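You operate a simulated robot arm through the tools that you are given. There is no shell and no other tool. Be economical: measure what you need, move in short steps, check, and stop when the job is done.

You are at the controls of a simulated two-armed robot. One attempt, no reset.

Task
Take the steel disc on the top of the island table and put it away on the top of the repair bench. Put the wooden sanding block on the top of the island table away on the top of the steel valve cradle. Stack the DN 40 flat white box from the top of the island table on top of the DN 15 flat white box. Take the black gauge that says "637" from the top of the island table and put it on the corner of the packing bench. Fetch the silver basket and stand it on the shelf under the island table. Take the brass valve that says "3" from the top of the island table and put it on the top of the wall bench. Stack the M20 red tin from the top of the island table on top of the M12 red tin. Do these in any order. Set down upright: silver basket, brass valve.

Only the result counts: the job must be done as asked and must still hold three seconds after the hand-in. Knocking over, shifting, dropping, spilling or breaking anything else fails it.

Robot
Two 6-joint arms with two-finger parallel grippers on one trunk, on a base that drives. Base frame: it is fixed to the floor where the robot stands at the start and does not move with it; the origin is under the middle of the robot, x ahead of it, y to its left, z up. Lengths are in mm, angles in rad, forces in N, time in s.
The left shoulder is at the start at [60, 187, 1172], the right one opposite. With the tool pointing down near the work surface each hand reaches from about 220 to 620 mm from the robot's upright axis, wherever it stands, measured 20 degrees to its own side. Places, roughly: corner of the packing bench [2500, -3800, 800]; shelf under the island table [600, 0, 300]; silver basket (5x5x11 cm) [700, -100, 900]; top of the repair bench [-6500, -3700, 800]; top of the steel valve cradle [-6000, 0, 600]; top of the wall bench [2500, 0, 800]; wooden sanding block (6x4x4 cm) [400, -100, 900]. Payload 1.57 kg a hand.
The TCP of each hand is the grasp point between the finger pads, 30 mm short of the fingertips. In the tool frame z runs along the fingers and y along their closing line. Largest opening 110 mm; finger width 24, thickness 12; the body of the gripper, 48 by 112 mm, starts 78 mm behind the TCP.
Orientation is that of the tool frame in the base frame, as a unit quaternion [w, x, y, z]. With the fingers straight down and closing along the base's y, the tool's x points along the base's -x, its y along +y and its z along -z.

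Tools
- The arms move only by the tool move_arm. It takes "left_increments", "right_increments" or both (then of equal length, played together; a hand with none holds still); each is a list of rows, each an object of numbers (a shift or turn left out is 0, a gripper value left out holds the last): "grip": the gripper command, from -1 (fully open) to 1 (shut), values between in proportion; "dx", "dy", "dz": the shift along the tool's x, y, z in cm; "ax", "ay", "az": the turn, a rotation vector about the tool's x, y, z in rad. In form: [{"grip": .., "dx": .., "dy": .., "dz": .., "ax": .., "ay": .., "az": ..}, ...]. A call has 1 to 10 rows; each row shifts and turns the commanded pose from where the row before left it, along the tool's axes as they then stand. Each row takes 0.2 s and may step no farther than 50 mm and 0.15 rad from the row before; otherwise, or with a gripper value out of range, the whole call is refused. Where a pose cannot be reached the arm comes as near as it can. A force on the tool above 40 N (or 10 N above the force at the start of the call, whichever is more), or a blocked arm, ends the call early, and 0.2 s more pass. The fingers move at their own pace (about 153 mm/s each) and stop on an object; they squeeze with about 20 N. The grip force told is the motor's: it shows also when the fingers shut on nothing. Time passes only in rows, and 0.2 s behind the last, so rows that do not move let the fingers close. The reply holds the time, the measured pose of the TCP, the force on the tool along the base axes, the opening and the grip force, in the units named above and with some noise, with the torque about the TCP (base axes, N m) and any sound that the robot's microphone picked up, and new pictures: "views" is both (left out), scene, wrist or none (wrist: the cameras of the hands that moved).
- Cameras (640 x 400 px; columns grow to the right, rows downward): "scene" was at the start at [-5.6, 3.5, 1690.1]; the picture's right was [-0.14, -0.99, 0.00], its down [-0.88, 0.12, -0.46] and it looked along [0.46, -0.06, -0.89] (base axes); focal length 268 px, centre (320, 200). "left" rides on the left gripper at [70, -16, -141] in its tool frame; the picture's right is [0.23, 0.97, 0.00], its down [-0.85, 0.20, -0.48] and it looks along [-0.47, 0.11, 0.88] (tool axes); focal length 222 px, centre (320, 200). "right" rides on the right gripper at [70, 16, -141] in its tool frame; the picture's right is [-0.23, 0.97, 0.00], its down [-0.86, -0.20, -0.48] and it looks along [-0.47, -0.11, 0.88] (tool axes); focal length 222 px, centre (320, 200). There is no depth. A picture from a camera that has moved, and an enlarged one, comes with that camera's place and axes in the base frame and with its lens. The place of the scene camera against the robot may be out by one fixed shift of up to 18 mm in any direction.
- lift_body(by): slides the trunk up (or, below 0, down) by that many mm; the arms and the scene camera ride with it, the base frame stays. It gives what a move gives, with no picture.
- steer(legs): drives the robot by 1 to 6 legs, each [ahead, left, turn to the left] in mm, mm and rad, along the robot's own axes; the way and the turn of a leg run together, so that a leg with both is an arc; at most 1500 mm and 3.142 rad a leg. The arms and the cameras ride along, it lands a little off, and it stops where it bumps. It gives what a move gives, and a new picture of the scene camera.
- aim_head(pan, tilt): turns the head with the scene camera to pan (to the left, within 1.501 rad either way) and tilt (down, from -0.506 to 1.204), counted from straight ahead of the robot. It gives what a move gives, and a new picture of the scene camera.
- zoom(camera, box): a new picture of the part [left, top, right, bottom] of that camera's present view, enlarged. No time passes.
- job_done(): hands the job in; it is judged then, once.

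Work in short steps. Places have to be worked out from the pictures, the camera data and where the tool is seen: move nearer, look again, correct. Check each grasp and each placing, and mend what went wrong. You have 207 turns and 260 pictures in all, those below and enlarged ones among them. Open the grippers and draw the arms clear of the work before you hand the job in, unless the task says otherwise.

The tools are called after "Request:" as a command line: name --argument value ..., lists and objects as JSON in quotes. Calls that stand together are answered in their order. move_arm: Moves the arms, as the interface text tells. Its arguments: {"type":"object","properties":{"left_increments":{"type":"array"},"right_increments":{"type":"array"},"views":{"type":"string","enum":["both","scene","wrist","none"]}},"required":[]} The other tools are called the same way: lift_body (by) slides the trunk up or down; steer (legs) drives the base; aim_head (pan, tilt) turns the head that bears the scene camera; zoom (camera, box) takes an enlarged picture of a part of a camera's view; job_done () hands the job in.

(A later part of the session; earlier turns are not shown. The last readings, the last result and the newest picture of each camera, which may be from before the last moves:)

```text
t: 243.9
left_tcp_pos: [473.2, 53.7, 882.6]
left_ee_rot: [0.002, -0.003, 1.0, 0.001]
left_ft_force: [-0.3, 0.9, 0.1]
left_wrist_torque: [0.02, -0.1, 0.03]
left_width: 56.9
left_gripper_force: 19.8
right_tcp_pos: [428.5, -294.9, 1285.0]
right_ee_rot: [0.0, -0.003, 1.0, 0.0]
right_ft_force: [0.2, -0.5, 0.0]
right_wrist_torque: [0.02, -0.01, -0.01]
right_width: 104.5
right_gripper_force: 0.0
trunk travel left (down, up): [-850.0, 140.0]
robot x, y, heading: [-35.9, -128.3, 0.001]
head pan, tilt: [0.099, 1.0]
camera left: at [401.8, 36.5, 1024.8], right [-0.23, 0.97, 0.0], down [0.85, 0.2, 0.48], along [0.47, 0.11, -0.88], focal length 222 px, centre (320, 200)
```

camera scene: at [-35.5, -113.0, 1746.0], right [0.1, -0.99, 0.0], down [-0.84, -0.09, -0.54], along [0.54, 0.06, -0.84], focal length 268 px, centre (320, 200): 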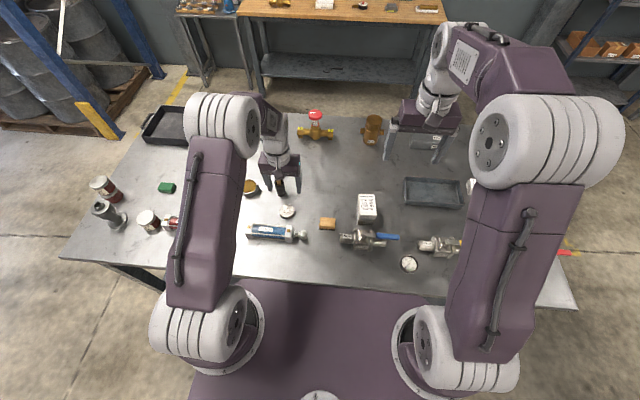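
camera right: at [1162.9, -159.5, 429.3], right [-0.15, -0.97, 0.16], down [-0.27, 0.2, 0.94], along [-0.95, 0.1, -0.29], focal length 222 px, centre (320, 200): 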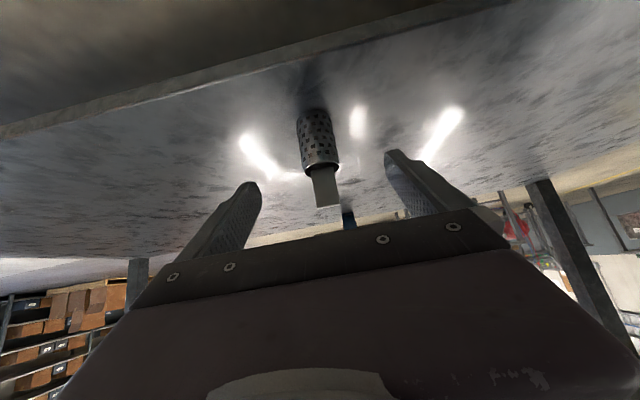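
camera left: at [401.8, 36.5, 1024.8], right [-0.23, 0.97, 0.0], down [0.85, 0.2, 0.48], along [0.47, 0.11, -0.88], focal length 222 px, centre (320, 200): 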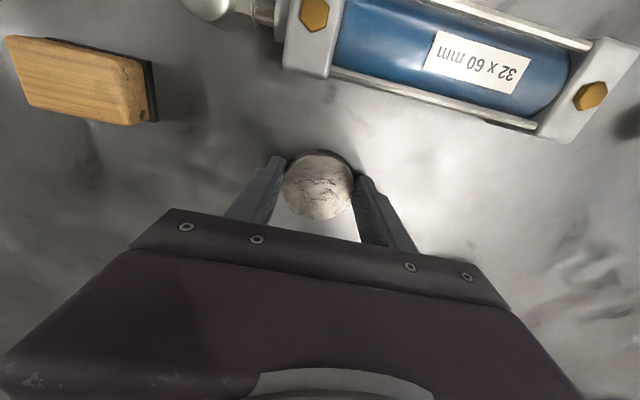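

Disc gripped. Lift it; strafe 180 left to bring the right hand over the block.

Request:
move_arm --left_increments '[{"dz": -1}, {"dz": -5}, {"dz": -5}, {"dz": -5}, {"dz": -5}, {"dx": 3}]' --views "wrist"

Request:
steer --legs '[[0, 180, 0]]'

Request:
move_arm --right_increments '[{"dz": 5, "grip": -1}, {"dz": 5}, {"dz": 5}, {"dz": 5}, {"dz": 5}]' --views "wrist"

```text
t: 245.3
left_tcp_pos: [443.1, 50.8, 1094.0]
left_ee_rot: [0.002, -0.002, 1.0, 0.001]
left_ft_force: [-0.1, -0.7, -2.6]
left_wrist_torque: [0.01, -0.01, -0.01]
left_width: 56.8
left_gripper_force: 20.1
right_tcp_pos: [427.5, -295.9, 1285.2]
right_ee_rot: [0.001, -0.002, 1.0, 0.0]
right_ft_force: [-0.6, 0.2, -0.2]
right_wrist_torque: [0.04, -0.02, 0.02]
right_width: 104.4
right_gripper_force: 0.1
trunk travel left (down, up): [-850.0, 140.0]
robot x, y, heading: [-33.7, -128.3, 0.001]
head pan, tilt: [0.099, 1.0]
camera left: at [372.5, 32.7, 1235.3], right [-0.23, 0.97, 0.0], down [0.85, 0.2, 0.48], along [0.47, 0.11, -0.88], focal length 222 px, centre (320, 200)
```

left: 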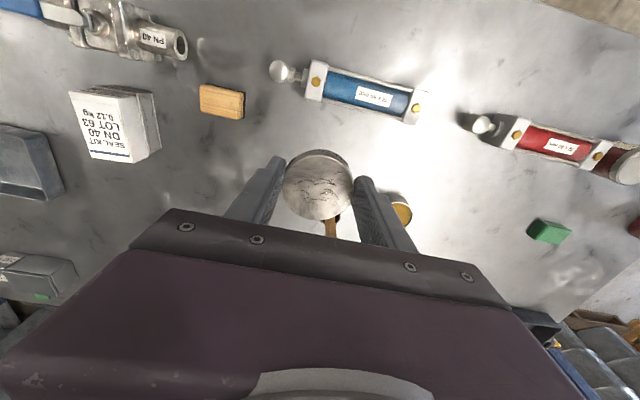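

```text
t: 246.8
left_tcp_pos: [444.4, 227.1, 1094.3]
left_ee_rot: [0.002, -0.002, 1.0, 0.002]
left_ft_force: [-0.3, -0.2, -2.3]
left_wrist_torque: [0.04, 0.02, -0.01]
left_width: 56.6
left_gripper_force: 20.0
right_tcp_pos: [428.6, -119.1, 1283.8]
right_ee_rot: [0.0, -0.004, 1.0, 0.0]
right_ft_force: [-0.2, 0.2, 0.2]
right_wrist_torque: [0.03, 0.0, -0.02]
right_width: 104.5
right_gripper_force: 0.3
trunk travel left (down, up): [-850.0, 140.0]
robot x, y, heading: [-36.2, 49.5, 0.003]
head pan, tilt: [0.099, 1.0]
camera scene: at [-35.6, 63.6, 1746.0], right [0.1, -0.99, 0.0], down [-0.84, -0.09, -0.54], along [0.54, 0.06, -0.84], focal length 268 px, centre (320, 200)
```

scene: 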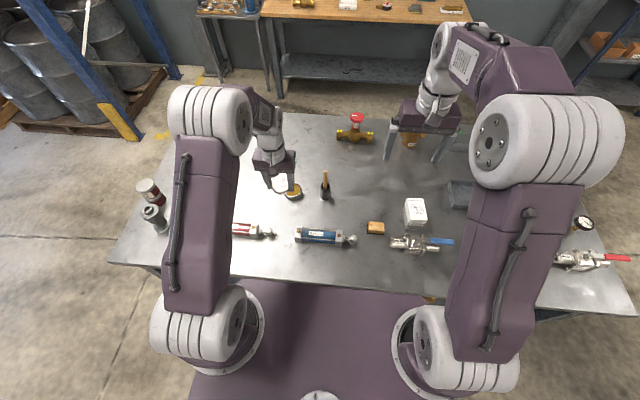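

```text
t: 248.0
left_tcp_pos: [446.4, 229.8, 1092.6]
left_ee_rot: [0.002, -0.002, 1.0, 0.0]
left_ft_force: [0.1, 0.2, -3.2]
left_wrist_torque: [0.0, 0.08, 0.01]
left_width: 56.4
left_gripper_force: 19.9
right_tcp_pos: [429.8, -115.6, 1033.8]
right_ee_rot: [0.0, -0.004, 1.0, -0.001]
right_ft_force: [1.1, 0.2, -0.1]
right_wrist_torque: [0.02, 0.0, 0.01]
right_width: 110.1
right_gripper_force: 0.1
trunk travel left (down, up): [-850.0, 140.0]
robot x, y, heading: [-38.2, 47.7, 0.002]
head pan, tilt: [0.099, 1.0]
camera right: at [358.9, -99.9, 1174.7], right [0.22, 0.98, 0.0], down [0.86, -0.19, 0.48], along [0.47, -0.11, -0.88], focal length 222 px, centre (320, 200)
```

right: 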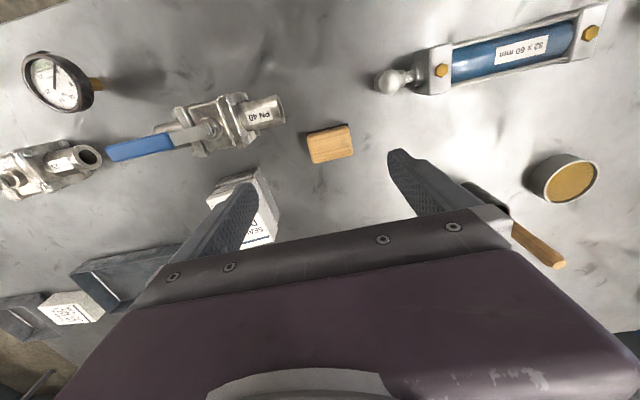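

Block at ≈(437,-106). Descend and grip.

Request:
move_arm --right_increments '[{"dx": -0.7, "dy": 1.0, "dz": 4}, {"dz": 4}, {"dz": 3.5}]' --views "wrist"

```text
t: 248.8
left_tcp_pos: [444.1, 228.2, 1092.8]
left_ee_rot: [0.002, -0.003, 1.0, 0.0]
left_ft_force: [-1.4, 0.3, -3.0]
left_wrist_torque: [-0.02, 0.0, 0.02]
left_width: 56.6
left_gripper_force: 20.1
right_tcp_pos: [433.3, -105.4, 915.5]
right_ee_rot: [0.0, -0.002, 1.0, 0.0]
right_ft_force: [0.2, 0.5, -1.1]
right_wrist_torque: [0.0, -0.02, -0.01]
right_width: 110.0
right_gripper_force: 0.1
trunk travel left (down, up): [-850.0, 140.0]
robot x, y, heading: [-36.5, 45.1, 0.003]
head pan, tilt: [0.099, 1.0]
camera right: at [363.9, -89.6, 1058.3], right [0.22, 0.98, 0.0], down [0.86, -0.19, 0.48], along [0.47, -0.11, -0.88], focal length 222 px, centre (320, 200)
```

right: 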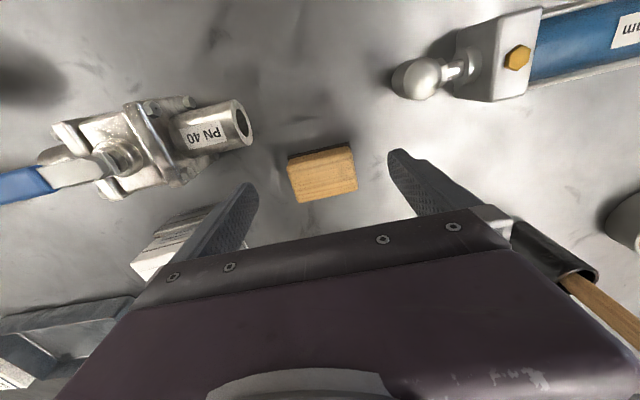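

Request:
move_arm --right_increments '[{"dy": 0.1, "dz": 2}, {"dz": 1.1}, {"grip": 1}, {"grip": 1}, {"grip": 1}]' --views "wrist"

Request:
move_arm --right_increments '[{"dz": -1}, {"dz": -5}, {"dz": -5}, {"dz": -5}, {"dz": -4}]' --views "wrist"

```text
t: 250.0
left_tcp_pos: [444.4, 229.1, 1092.9]
left_ee_rot: [0.002, -0.002, 1.0, 0.0]
left_ft_force: [0.7, -0.4, -2.5]
left_wrist_torque: [0.03, 0.01, 0.01]
left_width: 56.5
left_gripper_force: 20.0
right_tcp_pos: [435.5, -104.2, 886.7]
right_ee_rot: [0.001, -0.003, 1.0, 0.0]
right_ft_force: [0.4, -0.1, 0.2]
right_wrist_torque: [-0.02, 0.01, -0.01]
right_width: 57.3
right_gripper_force: 20.1
trunk travel left (down, up): [-850.0, 140.0]
robot x, y, heading: [-34.5, 46.6, 0.007]
head pan, tilt: [0.099, 1.0]
camera right: at [366.3, -88.5, 1028.6], right [0.22, 0.98, 0.0], down [0.86, -0.19, 0.48], along [0.47, -0.11, -0.88], focal length 222 px, centre (320, 200)
```

right: 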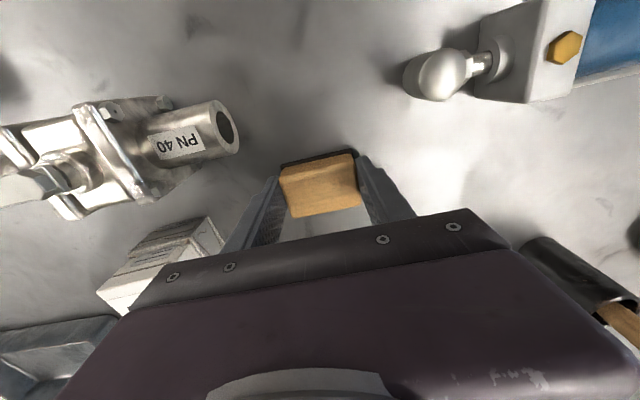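

```text
t: 251.2
left_tcp_pos: [442.8, 230.7, 1092.8]
left_ee_rot: [0.002, -0.002, 1.0, 0.0]
left_ft_force: [0.1, -0.6, -3.8]
left_wrist_torque: [-0.01, -0.02, 0.02]
left_width: 56.3
left_gripper_force: 19.6
right_tcp_pos: [434.2, -103.1, 1087.4]
right_ee_rot: [0.0, -0.003, 1.0, 0.0]
right_ft_force: [-0.4, 0.1, -1.0]
right_wrist_torque: [0.0, 0.01, -0.02]
right_width: 57.1
right_gripper_force: 19.9
trunk travel left (down, up): [-850.0, 140.0]
robot x, y, heading: [-36.6, 49.4, 0.003]
head pan, tilt: [0.099, 1.0]
camera right: at [365.1, -88.4, 1230.0], right [0.22, 0.98, 0.0], down [0.86, -0.19, 0.48], along [0.47, -0.11, -0.88], focal length 222 px, centre (320, 200)
```

right: 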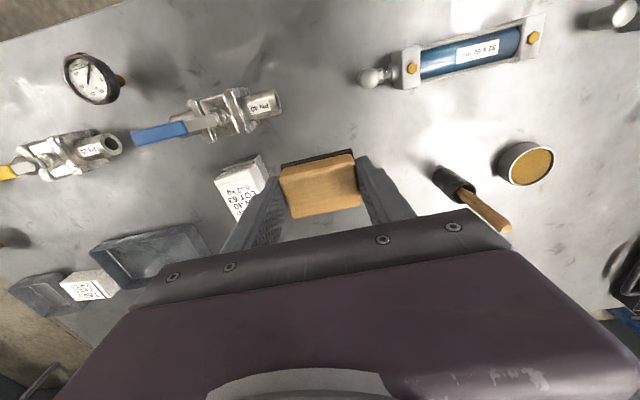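

Both held. Back off, turn around to face west and look at the way.

Request:
steer --legs '[[-380, 0, 0], [0, 0, 1.57], [0, 0, 1.57]]'

Request:
aim_head --pan 0.0 --tilt 0.3

Request:
aim_head --pan 0.7 --tilt 0.3

```text
t: 261.2
left_tcp_pos: [-905.7, -108.2, 1093.5]
left_ee_rot: [0.0, 1.0, -0.023, -0.002]
left_ft_force: [-0.1, -0.3, -3.1]
left_wrist_torque: [0.01, -0.04, 0.01]
left_width: 56.4
left_gripper_force: 19.8
right_tcp_pos: [-879.9, 227.2, 1087.3]
right_ee_rot: [0.0, 1.0, -0.024, -0.001]
right_ft_force: [-0.5, 0.1, -0.7]
right_wrist_torque: [-0.04, -0.02, 0.04]
right_width: 57.4
right_gripper_force: 19.8
trunk travel left (down, up): [-850.0, 140.0]
robot x, y, heading: [-418.4, 50.7, 3.091]
head pan, tilt: [0.099, 1.0]
camera scene: at [-435.9, 53.9, 1746.0], right [-0.05, 1.0, 0.0], down [0.84, 0.04, -0.54], along [-0.54, -0.03, -0.84], focal length 268 px, centre (320, 200)
```

scene: 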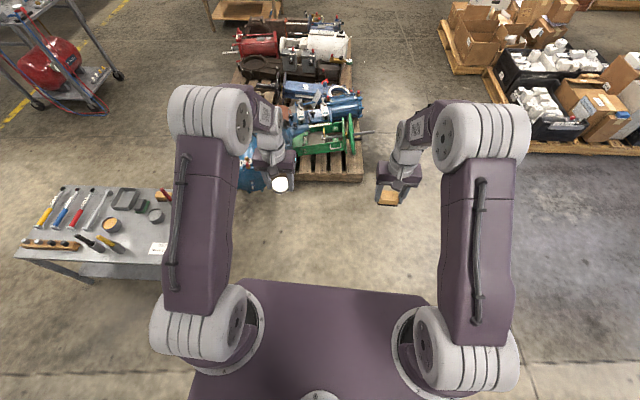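

```text
t: 262.2
left_tcp_pos: [-906.4, -108.3, 1093.0]
left_ee_rot: [-0.001, 1.0, -0.023, -0.002]
left_ft_force: [0.2, 0.7, -3.3]
left_wrist_torque: [0.04, -0.01, 0.0]
left_width: 56.7
left_gripper_force: 20.4
right_tcp_pos: [-879.1, 224.3, 1087.6]
right_ee_rot: [0.001, 1.0, -0.022, 0.0]
right_ft_force: [-0.1, 0.2, -0.4]
right_wrist_torque: [-0.02, 0.01, -0.02]
right_width: 57.4
right_gripper_force: 20.5
trunk travel left (down, up): [-850.0, 140.0]
robot x, y, heading: [-418.1, 48.2, 3.094]
head pan, tilt: [0.0, 0.3]
camera scene: at [-459.6, 61.7, 1805.4], right [0.05, 1.0, 0.0], down [0.3, -0.01, -0.95], along [-0.95, 0.04, -0.3], focal length 268 px, centre (320, 200)
```

scene: 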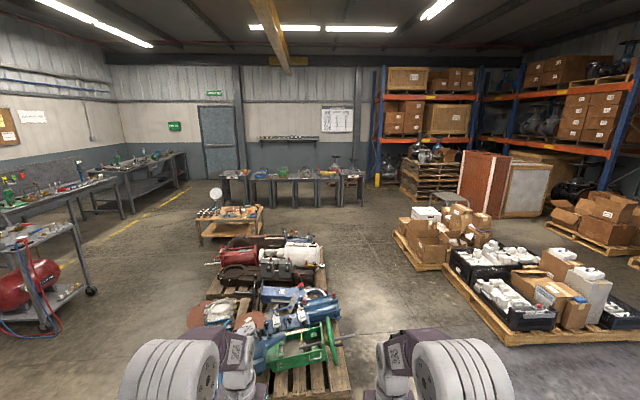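

```text
t: 263.3
left_tcp_pos: [-906.0, -107.1, 1093.3]
left_ee_rot: [0.0, 1.0, -0.023, -0.002]
left_ft_force: [1.0, -0.8, -2.1]
left_wrist_torque: [0.02, -0.02, 0.04]
left_width: 56.6
left_gripper_force: 19.9
right_tcp_pos: [-881.1, 225.3, 1087.8]
right_ee_rot: [-0.001, 1.0, -0.023, 0.0]
right_ft_force: [0.1, -0.4, -0.6]
right_wrist_torque: [-0.01, -0.04, -0.03]
right_width: 57.5
right_gripper_force: 19.6
trunk travel left (down, up): [-850.0, 140.0]
robot x, y, heading: [-411.5, 46.5, 3.092]
head pan, tilt: [0.7, 0.3]
camera scene: at [-440.6, 0.7, 1805.5], right [-0.61, 0.79, 0.0], down [0.24, 0.18, -0.96], along [-0.76, -0.58, -0.3], focal length 268 px, centre (320, 200)
```

scene: 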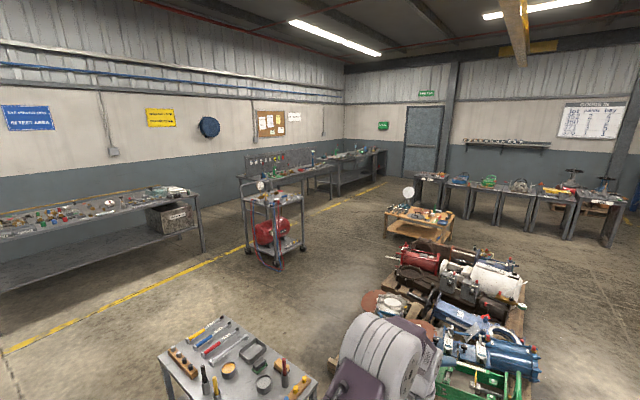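

Clear lane at y≈850 between the equipment pallet and the box pallets. Drive it westward.

Request:
steer --legs '[[0, 0, 0.05], [0, -800, 0], [1500, 0, 0], [1500, 0, 0], [1200, 0, 0]]'

Request:
aim_head --pan 0.5 --tilt 0.4

```text
t: 287.6
left_tcp_pos: [-5072.1, 477.1, 1093.4]
left_ee_rot: [0.0, 1.0, 0.029, -0.002]
left_ft_force: [0.5, -0.4, -3.7]
left_wrist_torque: [0.02, -0.03, 0.01]
left_width: 56.9
left_gripper_force: 20.2
right_tcp_pos: [-5082.0, 812.5, 1088.7]
right_ee_rot: [0.0, 1.0, 0.03, 0.0]
right_ft_force: [0.2, 0.0, -0.2]
right_wrist_torque: [0.0, -0.01, -0.04]
right_width: 57.3
right_gripper_force: 19.7
trunk travel left (down, up): [-850.0, 140.0]
robot x, y, heading: [-4603.1, 680.6, -3.082]
head pan, tilt: [0.7, 0.3]
camera scene: at [-4618.5, 636.0, 1805.5], right [-0.69, 0.73, 0.0], down [0.21, 0.2, -0.96], along [-0.69, -0.66, -0.3], focal length 268 px, centre (320, 200)
```

scene: 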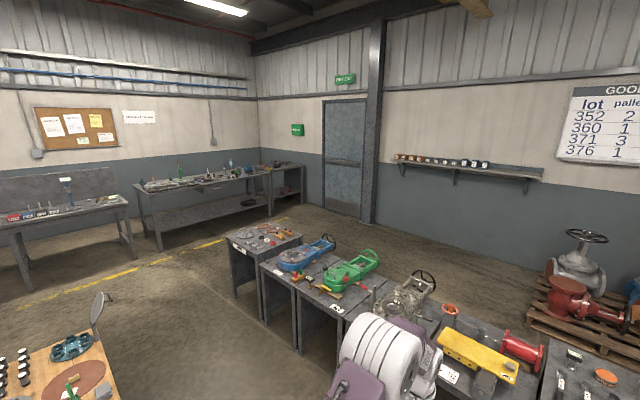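

```text
t: 288.4
left_tcp_pos: [-5071.3, 478.2, 1092.7]
left_ee_rot: [0.0, 1.0, 0.03, -0.001]
left_ft_force: [0.6, -0.1, -3.0]
left_wrist_torque: [-0.02, 0.0, 0.0]
left_width: 56.3
left_gripper_force: 20.3
right_tcp_pos: [-5082.6, 811.9, 1087.5]
right_ee_rot: [0.0, 1.0, 0.03, 0.0]
right_ft_force: [-0.1, 0.2, -1.3]
right_wrist_torque: [-0.01, -0.01, 0.03]
right_width: 57.4
right_gripper_force: 20.4
trunk travel left (down, up): [-850.0, 140.0]
robot x, y, heading: [-4598.1, 683.6, -3.083]
head pan, tilt: [0.499, 0.4]
camera scene: at [-4630.5, 651.1, 1796.3], right [-0.53, 0.85, 0.0], down [0.33, 0.21, -0.92], along [-0.78, -0.49, -0.39], focal length 268 px, centre (320, 200)
```

scene: 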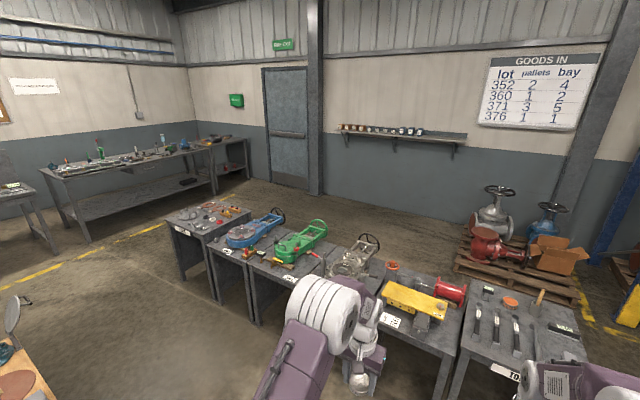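

Request:
zoom --camera "scene" --box '[290, 220, 410, 310]'

Request:
zoom --camera "scene" --box '[160, 190, 480, 400]'

```text
4.44 times, centred on (350, 265) of scene
camera zoom: at [-4630.5, 651.1, 1796.3], right [-0.53, 0.85, 0.0], down [0.33, 0.21, -0.92], along [-0.78, -0.49, -0.39], focal length 1192 px, centre (187, -89)
```

zoom: 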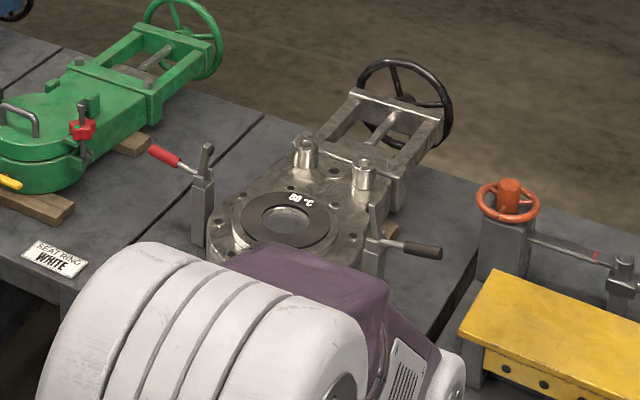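

```text
1.90 times, centred on (320, 295) of scene
camera zoom: at [-4630.5, 651.1, 1796.3], right [-0.53, 0.85, 0.0], down [0.33, 0.21, -0.92], along [-0.78, -0.49, -0.39], focal length 511 px, centre (320, 19)
```

zoom: 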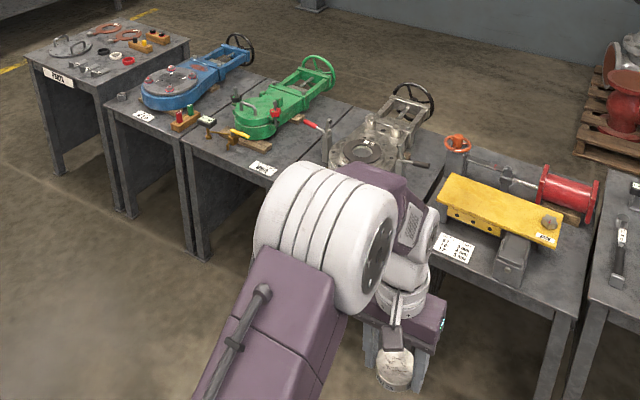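

The steel valve sits clamped on its own low table; I drive in front of it to look for a free place on its top.

Request:
steer --legs '[[0, 0, -0.059], [0, 800, 0], [600, 0, 0]]'

Request:
aim_head --pan 0.0 --tilt 0.8

```text
t: 296.2
left_tcp_pos: [-5681.1, -305.1, 1093.3]
left_ee_rot: [0.0, 1.0, -0.011, -0.003]
left_ft_force: [-0.2, -0.5, -2.9]
left_wrist_torque: [0.01, 0.0, 0.02]
left_width: 56.4
left_gripper_force: 20.3
right_tcp_pos: [-5662.1, 28.0, 1088.3]
right_ee_rot: [-0.001, 1.0, -0.011, 0.0]
right_ft_force: [1.1, 0.9, -1.4]
right_wrist_torque: [0.0, 0.0, -0.03]
right_width: 57.6
right_gripper_force: 20.4
trunk travel left (down, up): [-850.0, 140.0]
robot x, y, heading: [-5200.4, -136.1, 3.12]
head pan, tilt: [0.499, 0.4]
camera scene: at [-5225.8, -170.0, 1796.3], right [-0.46, 0.89, 0.0], down [0.35, 0.18, -0.92], along [-0.82, -0.42, -0.39], focal length 268 px, centre (320, 200)
```

scene: 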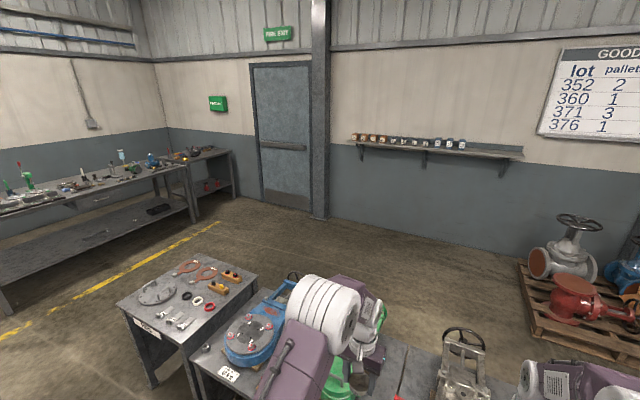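

```text
t: 297.1
left_tcp_pos: [-5682.2, -305.8, 1092.6]
left_ee_rot: [0.0, 1.0, -0.012, -0.002]
left_ft_force: [0.5, -0.1, -3.0]
left_wrist_torque: [0.01, -0.04, 0.02]
left_width: 56.4
left_gripper_force: 19.9
right_tcp_pos: [-5664.0, 28.0, 1088.4]
right_ee_rot: [0.0, 1.0, -0.011, -0.001]
right_ft_force: [0.4, -0.4, -1.3]
right_wrist_torque: [-0.01, 0.01, 0.01]
right_width: 57.5
right_gripper_force: 19.7
trunk travel left (down, up): [-850.0, 140.0]
robot x, y, heading: [-5192.0, -139.3, 3.117]
head pan, tilt: [0.0, 0.799]
camera scene: at [-5226.3, -125.8, 1761.2], right [0.02, 1.0, 0.0], down [0.72, -0.01, -0.7], along [-0.7, 0.01, -0.72], focal length 268 px, centre (320, 200)
```

scene: 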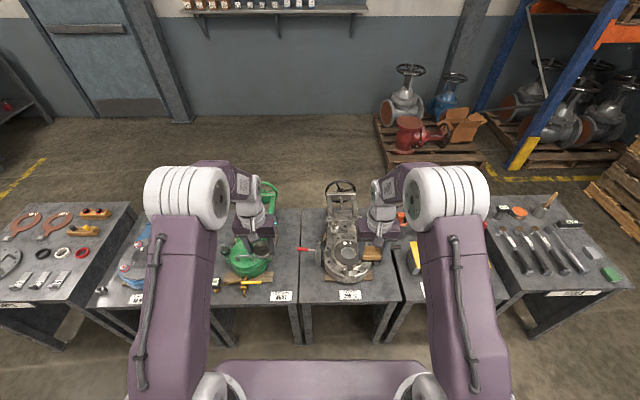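

Request:
zoom --camera "scene" --box '[285, 170, 415, 320]'

Request:
zoom --camera "right" --box '[0, 0, 640, 400]'

```text
2.67 times, centred on (350, 245) of scene
camera zoom: at [-5226.3, -125.8, 1761.2], right [0.02, 1.0, 0.0], down [0.72, -0.01, -0.7], along [-0.7, 0.01, -0.72], focal length 715 px, centre (240, 80)
```

zoom: 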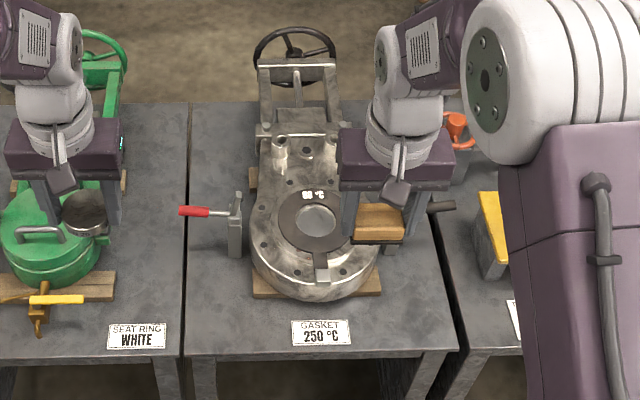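

```text
1.00 times, centred on (320, 200) of right
camera zoom: at [-5594.2, 9.3, 1229.2], right [-0.25, -0.97, 0.0], down [-0.85, 0.22, 0.48], along [-0.46, 0.12, -0.88], focal length 222 px, centre (320, 200)
```

zoom: 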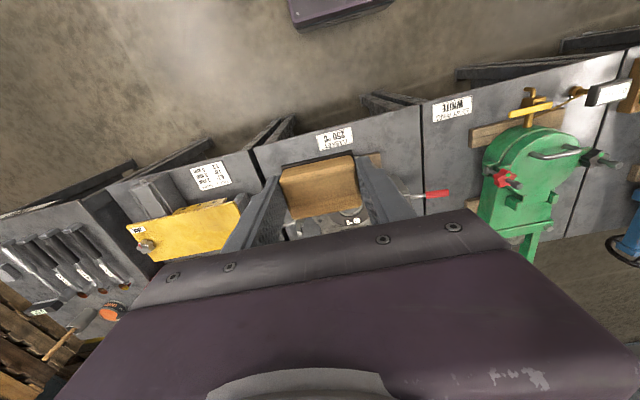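

Free strip at the front-left of the steel-valve table (≈(-5735,-140), top z≈680). Strafe left 168, ahead 70; raise the left hand while lowering the trunk.

Request:
steer --legs '[[70, 168, 0.02]]'

Request:
move_arm --left_increments '[{"dz": -5}, {"dz": -5}, {"dz": -5}]' --views "none"

Request:
lift_body --by -150

Request:
zoom --camera "right" --box '[0, 0, 640, 400]'

Request:
zoom --camera "scene" --box '[220, 150, 480, 350]'

```text
t: 298.6
left_tcp_pos: [-5747.0, -480.2, 1093.7]
left_ee_rot: [0.002, 1.0, -0.001, -0.003]
left_ft_force: [-0.2, 0.3, -3.1]
left_wrist_torque: [-0.05, 0.02, 0.0]
left_width: 56.5
left_gripper_force: 20.4
right_tcp_pos: [-5735.5, -148.8, 1087.7]
right_ee_rot: [0.001, 1.0, -0.001, -0.001]
right_ft_force: [-0.7, -1.0, -0.5]
right_wrist_torque: [-0.04, 0.03, 0.02]
right_width: 57.6
right_gripper_force: 20.9
trunk travel left (down, up): [-850.0, 140.0]
robot x, y, heading: [-5268.9, -305.1, 3.139]
head pan, tilt: [0.0, 0.799]
camera scene: at [-5294.9, -290.2, 1761.2], right [0.0, 1.0, 0.0], down [0.72, 0.0, -0.7], along [-0.7, 0.0, -0.72], focal length 268 px, centre (320, 200)
```

scene: 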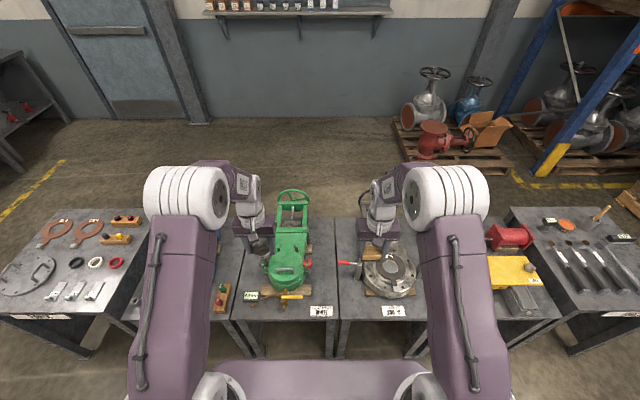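

```text
t: 299.4
left_tcp_pos: [-5748.0, -485.4, 1238.9]
left_ee_rot: [-0.001, 1.0, 0.0, -0.001]
left_ft_force: [0.0, -0.2, -2.4]
left_wrist_torque: [-0.02, -0.03, -0.02]
left_width: 56.8
left_gripper_force: 19.9
right_tcp_pos: [-5737.3, -150.9, 1088.8]
right_ee_rot: [0.0, 1.0, -0.001, 0.0]
right_ft_force: [-0.5, -0.8, -1.2]
right_wrist_torque: [-0.01, -0.02, -0.03]
right_width: 57.4
right_gripper_force: 19.6
trunk travel left (down, up): [-850.0, 140.0]
robot x, y, heading: [-5267.6, -306.2, 3.142]
head pan, tilt: [0.0, 0.799]
```

```text
t: 301.2
left_tcp_pos: [-5747.9, -484.0, 1089.0]
left_ee_rot: [0.001, 1.0, -0.001, -0.002]
left_ft_force: [0.1, -0.4, -2.1]
left_wrist_torque: [-0.02, 0.0, 0.01]
left_width: 56.6
left_gripper_force: 19.9
right_tcp_pos: [-5738.6, -150.0, 937.0]
right_ee_rot: [0.0, 1.0, 0.0, 0.0]
right_ft_force: [0.6, -0.7, -0.6]
right_wrist_torque: [0.02, 0.01, -0.02]
right_width: 57.2
right_gripper_force: 20.4
trunk travel left (down, up): [-700.0, 290.0]
robot x, y, heading: [-5264.8, -308.6, 3.141]
head pan, tilt: [0.0, 0.799]
```

```text
1.00 times, centred on (320, 200) of right
camera zoom: at [-5667.6, -167.4, 1079.3], right [-0.23, -0.97, 0.0], down [-0.85, 0.2, 0.48], along [-0.47, 0.11, -0.88], focal length 222 px, centre (320, 200)
```

zoom: 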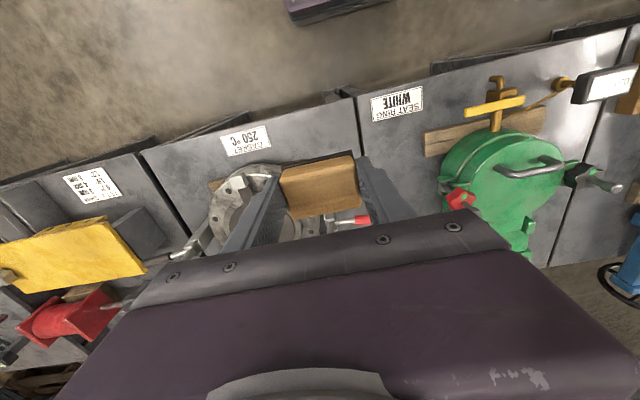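

```text
2.00 times, centred on (350, 250) of scene
camera zoom: at [-5296.7, -295.0, 1611.2], right [0.0, 1.0, 0.0], down [0.72, 0.0, -0.7], along [-0.7, 0.0, -0.72], focal length 536 px, centre (260, 100)
```

zoom: 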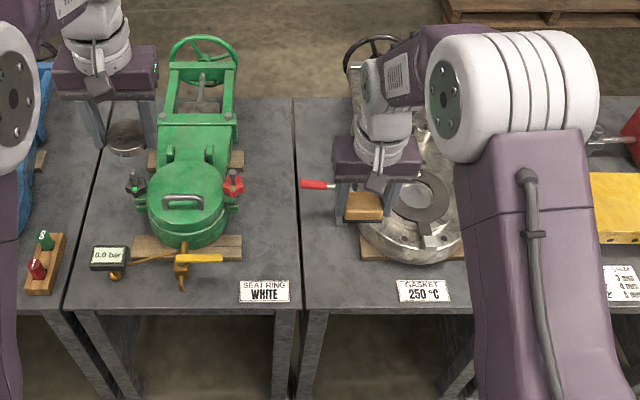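

The landing point below the hand is free. Go down, then in small steps to contact.

Request:
move_arm --right_increments '[{"dx": -1, "dz": 4.5}, {"dz": 4.8}, {"dz": 4.8}, {"dz": 2}]' --views "wrist"

Request:
zoom --camera "scene" --box '[300, 180, 430, 310]'

```text
t: 302.2
left_tcp_pos: [-5749.1, -484.8, 1090.2]
left_ee_rot: [0.0, 1.0, 0.0, -0.002]
left_ft_force: [-0.2, -0.2, -2.8]
left_wrist_torque: [0.0, -0.03, 0.02]
left_width: 56.6
left_gripper_force: 20.1
right_tcp_pos: [-5747.7, -147.9, 775.4]
right_ee_rot: [-0.001, 1.0, -0.002, 0.0]
right_ft_force: [-1.1, 0.4, -0.2]
right_wrist_torque: [0.01, 0.01, 0.01]
right_width: 57.4
right_gripper_force: 20.3
trunk travel left (down, up): [-700.0, 290.0]
robot x, y, heading: [-5266.5, -310.5, 3.141]
head pan, tilt: [0.0, 0.799]
camera right: at [-5677.3, -165.1, 917.6], right [-0.23, -0.97, 0.0], down [-0.86, 0.2, 0.48], along [-0.47, 0.11, -0.88], focal length 222 px, centre (320, 200)
```

right: 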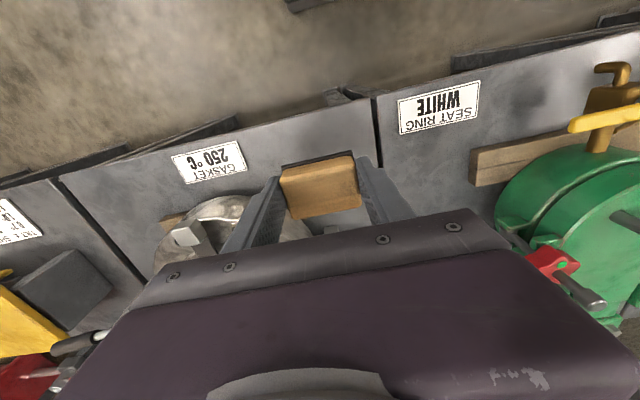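

```text
3.08 times, centred on (365, 245) of scene
camera zoom: at [-5297.5, -294.6, 1611.2], right [0.0, 1.0, 0.0], down [0.72, 0.0, -0.7], along [-0.7, 0.0, -0.72], focal length 825 px, centre (182, 62)
```

zoom: 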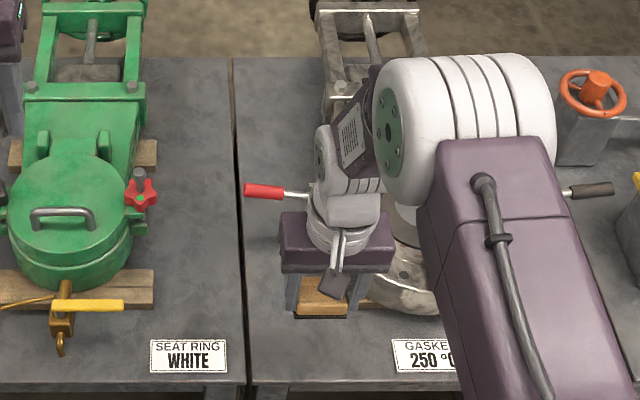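

Shift 12 mm away from the valve flange, then lower to contact.

Request:
move_arm --right_increments '[{"dx": 0.5, "dy": 1.2}, {"dz": 2}, {"dz": 1}, {"dz": 0.6}, {"dz": 0.6}, {"dz": 0.5}, {"dz": 0.5}, {"dz": 0.5}, {"dz": 0.5}, {"dz": 0.5}]' --views "wrist"

```text
t: 304.4
left_tcp_pos: [-5747.6, -483.3, 1090.4]
left_ee_rot: [0.0, 1.0, 0.0, -0.002]
left_ft_force: [0.4, 0.4, -3.8]
left_wrist_torque: [0.02, -0.04, -0.01]
left_width: 56.6
left_gripper_force: 19.7
right_tcp_pos: [-5743.7, -161.9, 708.9]
right_ee_rot: [-0.001, 1.0, -0.002, 0.0]
right_ft_force: [0.3, -0.4, -0.8]
right_wrist_torque: [0.02, 0.03, 0.0]
right_width: 57.2
right_gripper_force: 20.0
trunk travel left (down, up): [-700.0, 290.0]
robot x, y, heading: [-5268.8, -309.1, 3.139]
head pan, tilt: [0.0, 0.799]
camera right: at [-5672.7, -178.4, 850.6], right [-0.23, -0.97, 0.0], down [-0.85, 0.2, 0.48], along [-0.47, 0.11, -0.88], focal length 222 px, centre (320, 200)
```

right: 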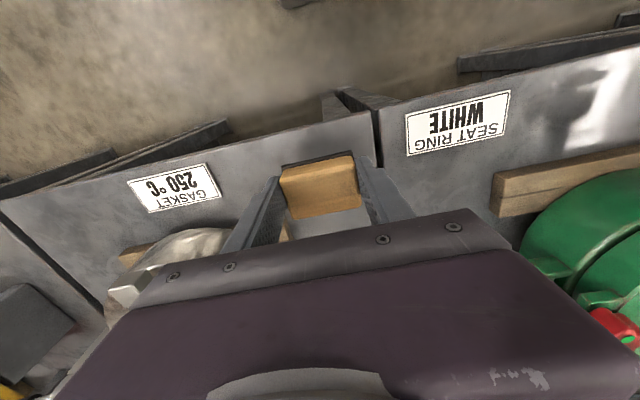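

Request:
move_arm --right_increments '[{"dz": 0.5}, {"dz": 0.5}, {"dz": 0.5}, {"dz": 0.5}, {"dz": 0.5}, {"dz": 0.5}, {"dz": 0.5}, {"dz": 0.5}, {"dz": 0.5}, {"dz": 0.5}]' --views "wrist"

```text
t: 306.6
left_tcp_pos: [-5747.2, -484.1, 1089.6]
left_ee_rot: [-0.001, 1.0, -0.001, -0.001]
left_ft_force: [0.5, -0.4, -3.3]
left_wrist_torque: [-0.01, -0.05, 0.02]
left_width: 56.4
left_gripper_force: 20.2
right_tcp_pos: [-5741.5, -163.1, 661.4]
right_ee_rot: [0.0, 1.0, 0.0, 0.0]
right_ft_force: [0.3, -0.2, -0.5]
right_wrist_torque: [-0.01, 0.0, -0.02]
right_width: 57.8
right_gripper_force: 20.2
trunk travel left (down, up): [-700.0, 290.0]
robot x, y, heading: [-5267.9, -302.4, 3.143]
head pan, tilt: [0.0, 0.799]
camera right: at [-5671.6, -179.8, 802.3], right [-0.23, -0.97, 0.0], down [-0.85, 0.2, 0.48], along [-0.47, 0.11, -0.88], focal length 222 px, centre (320, 200)
```

right: 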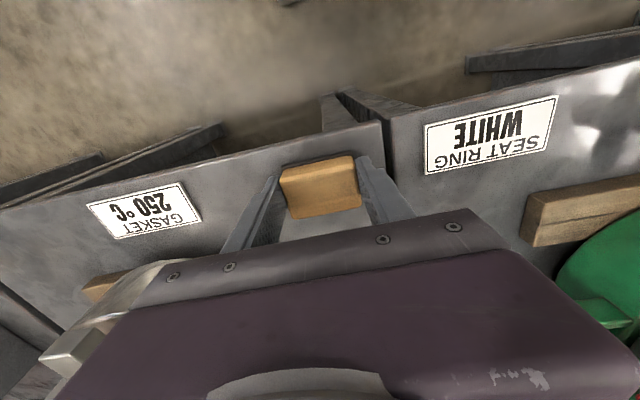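

The table top is nearer z≈600, so its front edge is at x≈-5722; move 25 mm deeper and keep lowering.

Request:
move_arm --right_increments '[{"dx": -2.5}, {"dz": 0.6}, {"dz": 0.6}, {"dz": 0.5}, {"dz": 0.5}, {"dz": 0.4}, {"dz": 0.4}, {"dz": 0.4}]' --views "wrist"

```text
t: 307.4
left_tcp_pos: [-5743.1, -484.1, 1090.6]
left_ee_rot: [-0.001, 1.0, -0.001, -0.002]
left_ft_force: [-0.2, 0.3, -3.0]
left_wrist_torque: [-0.03, -0.04, -0.01]
left_width: 56.7
left_gripper_force: 19.8
right_tcp_pos: [-5770.2, -160.2, 655.8]
right_ee_rot: [0.0, 1.0, -0.001, -0.004]
right_ft_force: [12.4, 0.5, 37.0]
right_wrist_torque: [-0.18, -0.67, 0.06]
right_width: 57.7
right_gripper_force: 20.1
trunk travel left (down, up): [-700.0, 290.0]
robot x, y, heading: [-5267.4, -309.5, 3.145]
head pan, tilt: [0.0, 0.799]
stopped in row 4 (right hand): the force on the tool passed its limit (the readings are from after the stop); the commanded pose is now the measured one
camera right: at [-5698.1, -177.3, 796.6], right [-0.23, -0.97, 0.0], down [-0.85, 0.2, 0.49], along [-0.47, 0.11, -0.87], focal length 222 px, centre (320, 200)
```

right: 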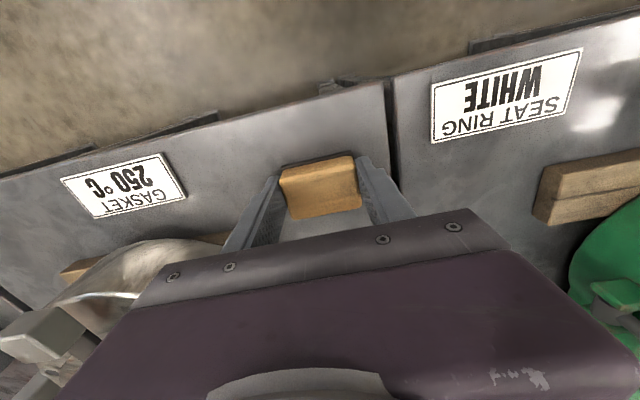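

Contact under the block (table ≈z 619). Ease and release.

Request:
move_arm --right_increments '[{"dz": -0.15}, {}, {"grip": 0.2}, {"grip": -0.2}, {"grip": -0.45}, {}]' --views "wrist"

```text
t: 308.8
left_tcp_pos: [-5748.8, -483.1, 1088.5]
left_ee_rot: [0.0, 1.0, -0.002, -0.002]
left_ft_force: [-0.5, 0.5, -3.8]
left_wrist_torque: [-0.03, -0.01, 0.0]
left_width: 56.7
left_gripper_force: 19.7
right_tcp_pos: [-5771.3, -160.8, 652.1]
right_ee_rot: [0.001, 1.0, -0.001, -0.003]
right_ft_force: [0.1, 0.0, -0.8]
right_wrist_torque: [-0.01, 0.01, 0.0]
right_width: 79.7
right_gripper_force: 0.0
trunk travel left (down, up): [-700.0, 290.0]
robot x, y, heading: [-5267.1, -304.5, 3.141]
head pan, tilt: [0.0, 0.799]
camera right: at [-5699.9, -177.1, 792.5], right [-0.23, -0.97, 0.0], down [-0.85, 0.2, 0.48], along [-0.47, 0.11, -0.88], focal length 222 px, centre (320, 200)
```

right: 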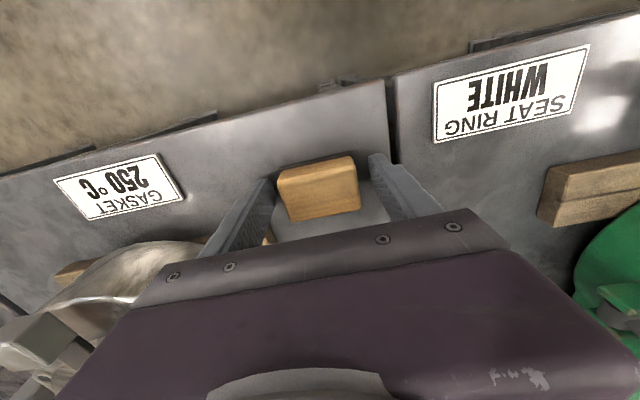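

Released cleanly. Rise straight up and check.

Request:
move_arm --right_increments '[{"dz": -2}, {"dz": -4}, {"dz": -5}, {"dz": -5}, {"dz": -5}, {"dz": -5}, {"dz": -5}, {"dz": -5}, {"dz": -5}]' --views "both"

Request:
zoom --camera "right" --box '[180, 60, 440, 220]'

```text
t: 310.8
left_tcp_pos: [-5747.2, -484.0, 1090.6]
left_ee_rot: [0.0, 1.0, -0.002, -0.001]
left_ft_force: [0.3, 0.9, -3.4]
left_wrist_torque: [0.01, 0.0, 0.05]
left_width: 56.4
left_gripper_force: 19.9
right_tcp_pos: [-5766.2, -165.6, 1063.2]
right_ee_rot: [-0.001, 1.0, -0.001, -0.003]
right_ft_force: [-0.2, 0.2, -0.7]
right_wrist_torque: [0.01, 0.03, -0.03]
right_width: 80.0
right_gripper_force: 0.0
trunk travel left (down, up): [-700.0, 290.0]
robot x, y, heading: [-5268.8, -306.3, 3.142]
head pan, tilt: [0.0, 0.799]
camera scene: at [-5295.2, -295.2, 1611.1], right [0.0, 1.0, 0.0], down [0.72, 0.0, -0.7], along [-0.7, 0.0, -0.72], focal length 268 px, centre (320, 200)
camera right: at [-5695.7, -181.9, 1204.4], right [-0.23, -0.97, 0.0], down [-0.85, 0.2, 0.48], along [-0.47, 0.11, -0.88], focal length 222 px, centre (320, 200)
```

scene: 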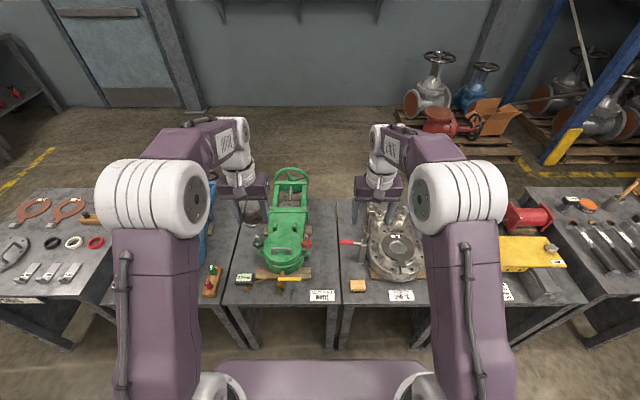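
right: 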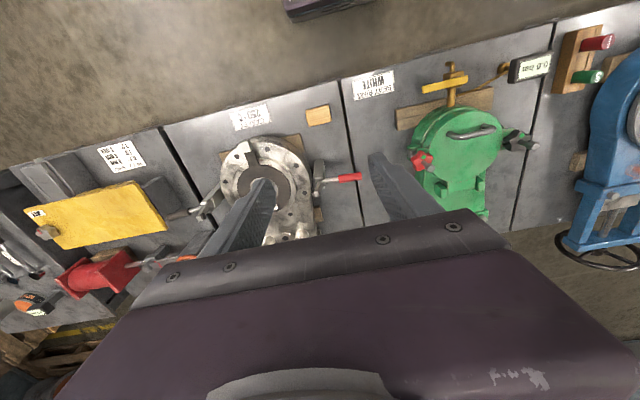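

```text
2.46 times, centred on (310, 140) of right
camera zoom: at [-5695.7, -181.9, 1204.4], right [-0.23, -0.97, 0.0], down [-0.85, 0.2, 0.48], along [-0.47, 0.11, -0.88], focal length 547 px, centre (345, 348)
```

zoom: 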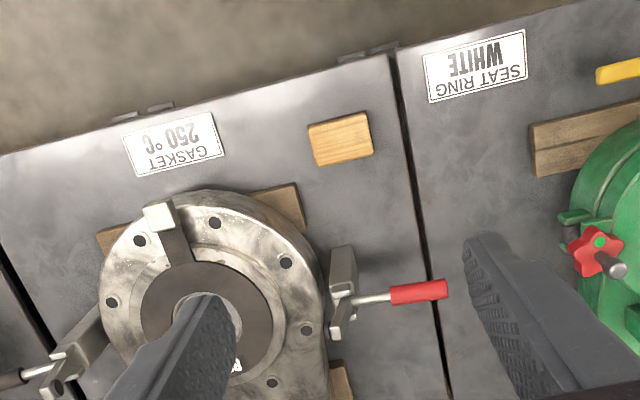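

Block is on the steel valve cradle. Now the repair bench: back off, turn south and drive there, looking on the way.

Request:
steer --legs '[[-250, 0, 0], [0, 0, 1.571], [1400, 0, 0]]'

Request:
aim_head --pan -0.5 --tilt 0.45

```text
t: 322.8
left_tcp_pos: [-4858.7, -2159.9, 1089.0]
left_ee_rot: [0.002, 0.709, 0.706, -0.002]
left_ft_force: [0.3, 0.3, -2.8]
left_wrist_torque: [0.04, 0.0, 0.01]
left_width: 56.9
left_gripper_force: 20.0
right_tcp_pos: [-5177.0, -2180.5, 1062.4]
right_ee_rot: [0.002, 0.708, 0.706, -0.003]
right_ft_force: [-0.1, -0.3, -0.4]
right_wrist_torque: [0.02, -0.03, 0.0]
right_width: 79.9
right_gripper_force: 0.0
trunk travel left (down, up): [-700.0, 290.0]
robot x, y, heading: [-5031.8, -1679.8, -1.57]
head pan, tilt: [0.0, 0.799]
camera scene: at [-5044.3, -1687.5, 1611.1], right [-1.0, 0.0, 0.0], down [0.0, 0.72, -0.7], along [0.0, -0.7, -0.72], focal length 268 px, centre (320, 200)
```

scene: 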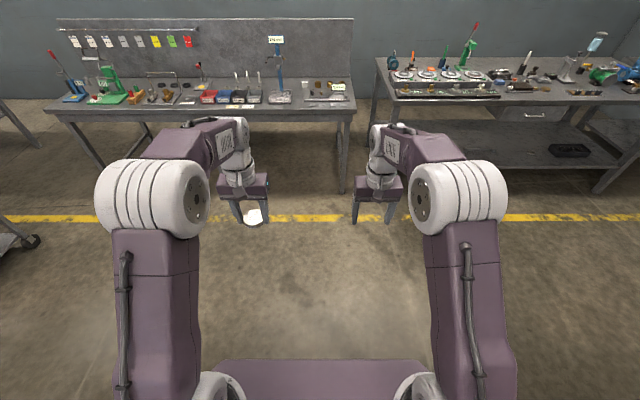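

```text
t: 323.8
left_tcp_pos: [-4858.4, -2160.1, 1089.9]
left_ee_rot: [0.002, 0.709, 0.706, -0.002]
left_ft_force: [0.4, 1.0, -3.0]
left_wrist_torque: [0.03, 0.0, -0.02]
left_width: 56.5
left_gripper_force: 20.0
right_tcp_pos: [-5179.1, -2180.3, 1061.7]
right_ee_rot: [0.002, 0.707, 0.707, -0.003]
right_ft_force: [-0.2, -0.2, -0.3]
right_wrist_torque: [-0.03, -0.01, 0.0]
right_width: 80.2
right_gripper_force: 0.1
trunk travel left (down, up): [-700.0, 290.0]
robot x, y, heading: [-5034.6, -1680.8, -1.574]
head pan, tilt: [-0.499, 0.45]
camera scene: at [-5088.2, -1687.6, 1641.5], right [-0.88, 0.48, 0.0], down [0.21, 0.38, -0.9], along [-0.43, -0.79, -0.44], focal length 268 px, centre (320, 200)
```

scene: 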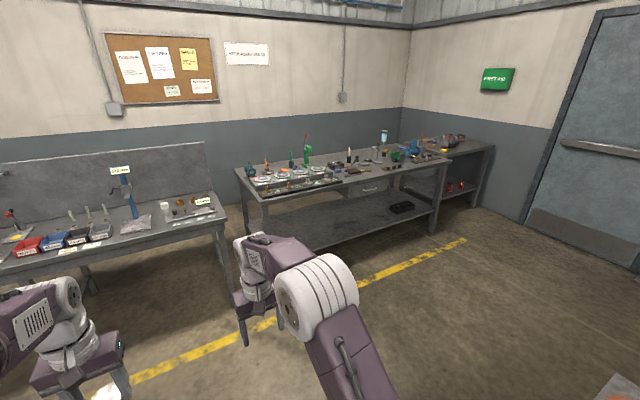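

Request:
zoom --camera "scene" --box '[225, 120, 505, 250]'

```text
2.29 times, centred on (365, 185) of scene
camera zoom: at [-5088.2, -1687.6, 1641.5], right [-0.88, 0.48, 0.0], down [0.21, 0.38, -0.9], along [-0.43, -0.79, -0.44], focal length 613 px, centre (217, 234)
```

zoom: 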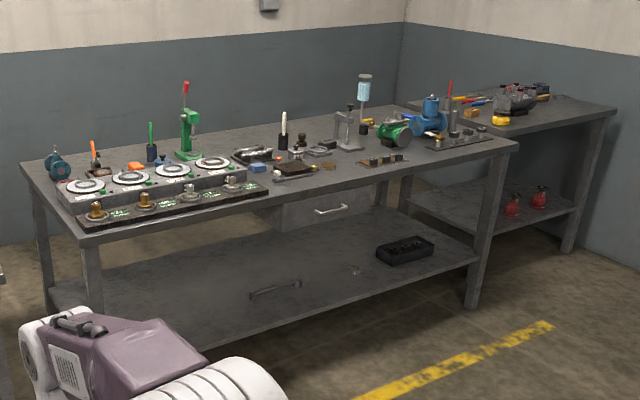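

The repair bench is the long one (x −5540…−7360, front edge y≈−3270). Drive in front of its middle.

Request:
steer --legs '[[850, 0, 0], [0, -1300, 0]]'

Request:
aim_head --pan 0.0 --tilt 0.65

```text
t: 334.3
left_tcp_pos: [-6169.2, -2976.7, 1089.3]
left_ee_rot: [0.001, 0.721, 0.693, -0.002]
left_ft_force: [-0.2, -0.5, -2.6]
left_wrist_torque: [0.04, -0.03, 0.0]
left_width: 56.5
left_gripper_force: 19.8
right_tcp_pos: [-6488.8, -2983.9, 1061.5]
right_ee_rot: [0.003, 0.72, 0.694, -0.003]
right_ft_force: [-0.6, -0.2, -0.6]
right_wrist_torque: [0.02, -0.01, 0.01]
right_width: 79.7
right_gripper_force: 0.1
trunk travel left (down, up): [-700.0, 290.0]
robot x, y, heading: [-6329.0, -2488.7, -1.61]
head pan, tilt: [-0.499, 0.45]
camera scene: at [-6382.3, -2496.2, 1641.6], right [-0.86, 0.51, 0.0], down [0.22, 0.37, -0.9], along [-0.46, -0.77, -0.44], focal length 268 px, centre (320, 200)
```

scene: 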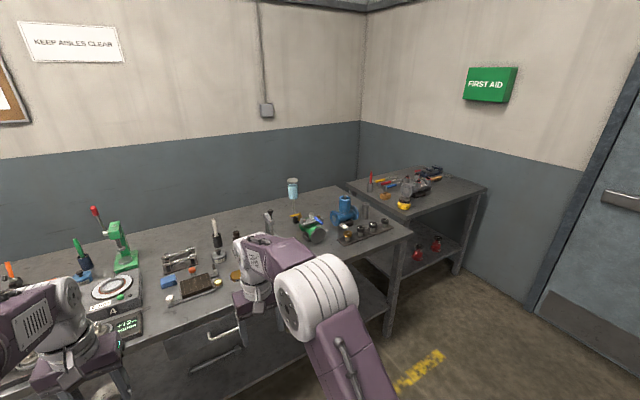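

```text
t: 335.2
left_tcp_pos: [-6169.2, -2976.7, 1089.6]
left_ee_rot: [0.001, 0.72, 0.694, -0.001]
left_ft_force: [0.5, -0.3, -3.3]
left_wrist_torque: [0.0, 0.0, -0.03]
left_width: 56.6
left_gripper_force: 19.8
right_tcp_pos: [-6488.3, -2984.2, 1062.3]
right_ee_rot: [0.002, 0.72, 0.694, -0.004]
right_ft_force: [0.4, 0.9, 0.1]
right_wrist_torque: [0.0, 0.01, 0.01]
right_width: 79.7
right_gripper_force: 0.1
trunk travel left (down, up): [-700.0, 290.0]
robot x, y, heading: [-6330.7, -2488.9, -1.608]
head pan, tilt: [0.0, 0.649]
camera scene: at [-6338.8, -2503.9, 1623.8], right [-1.0, 0.04, 0.0], down [0.02, 0.6, -0.8], along [-0.03, -0.8, -0.6], focal length 268 px, centre (320, 200)
```

scene: 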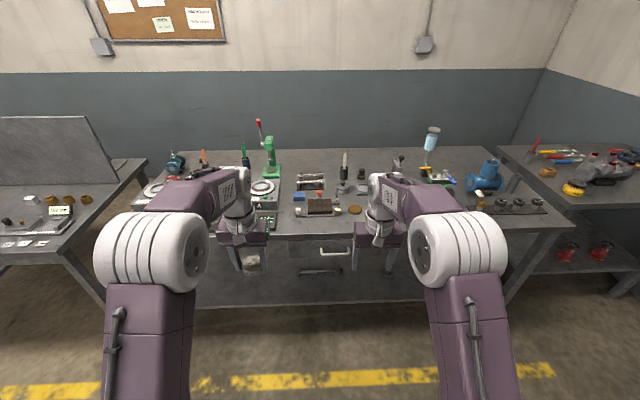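

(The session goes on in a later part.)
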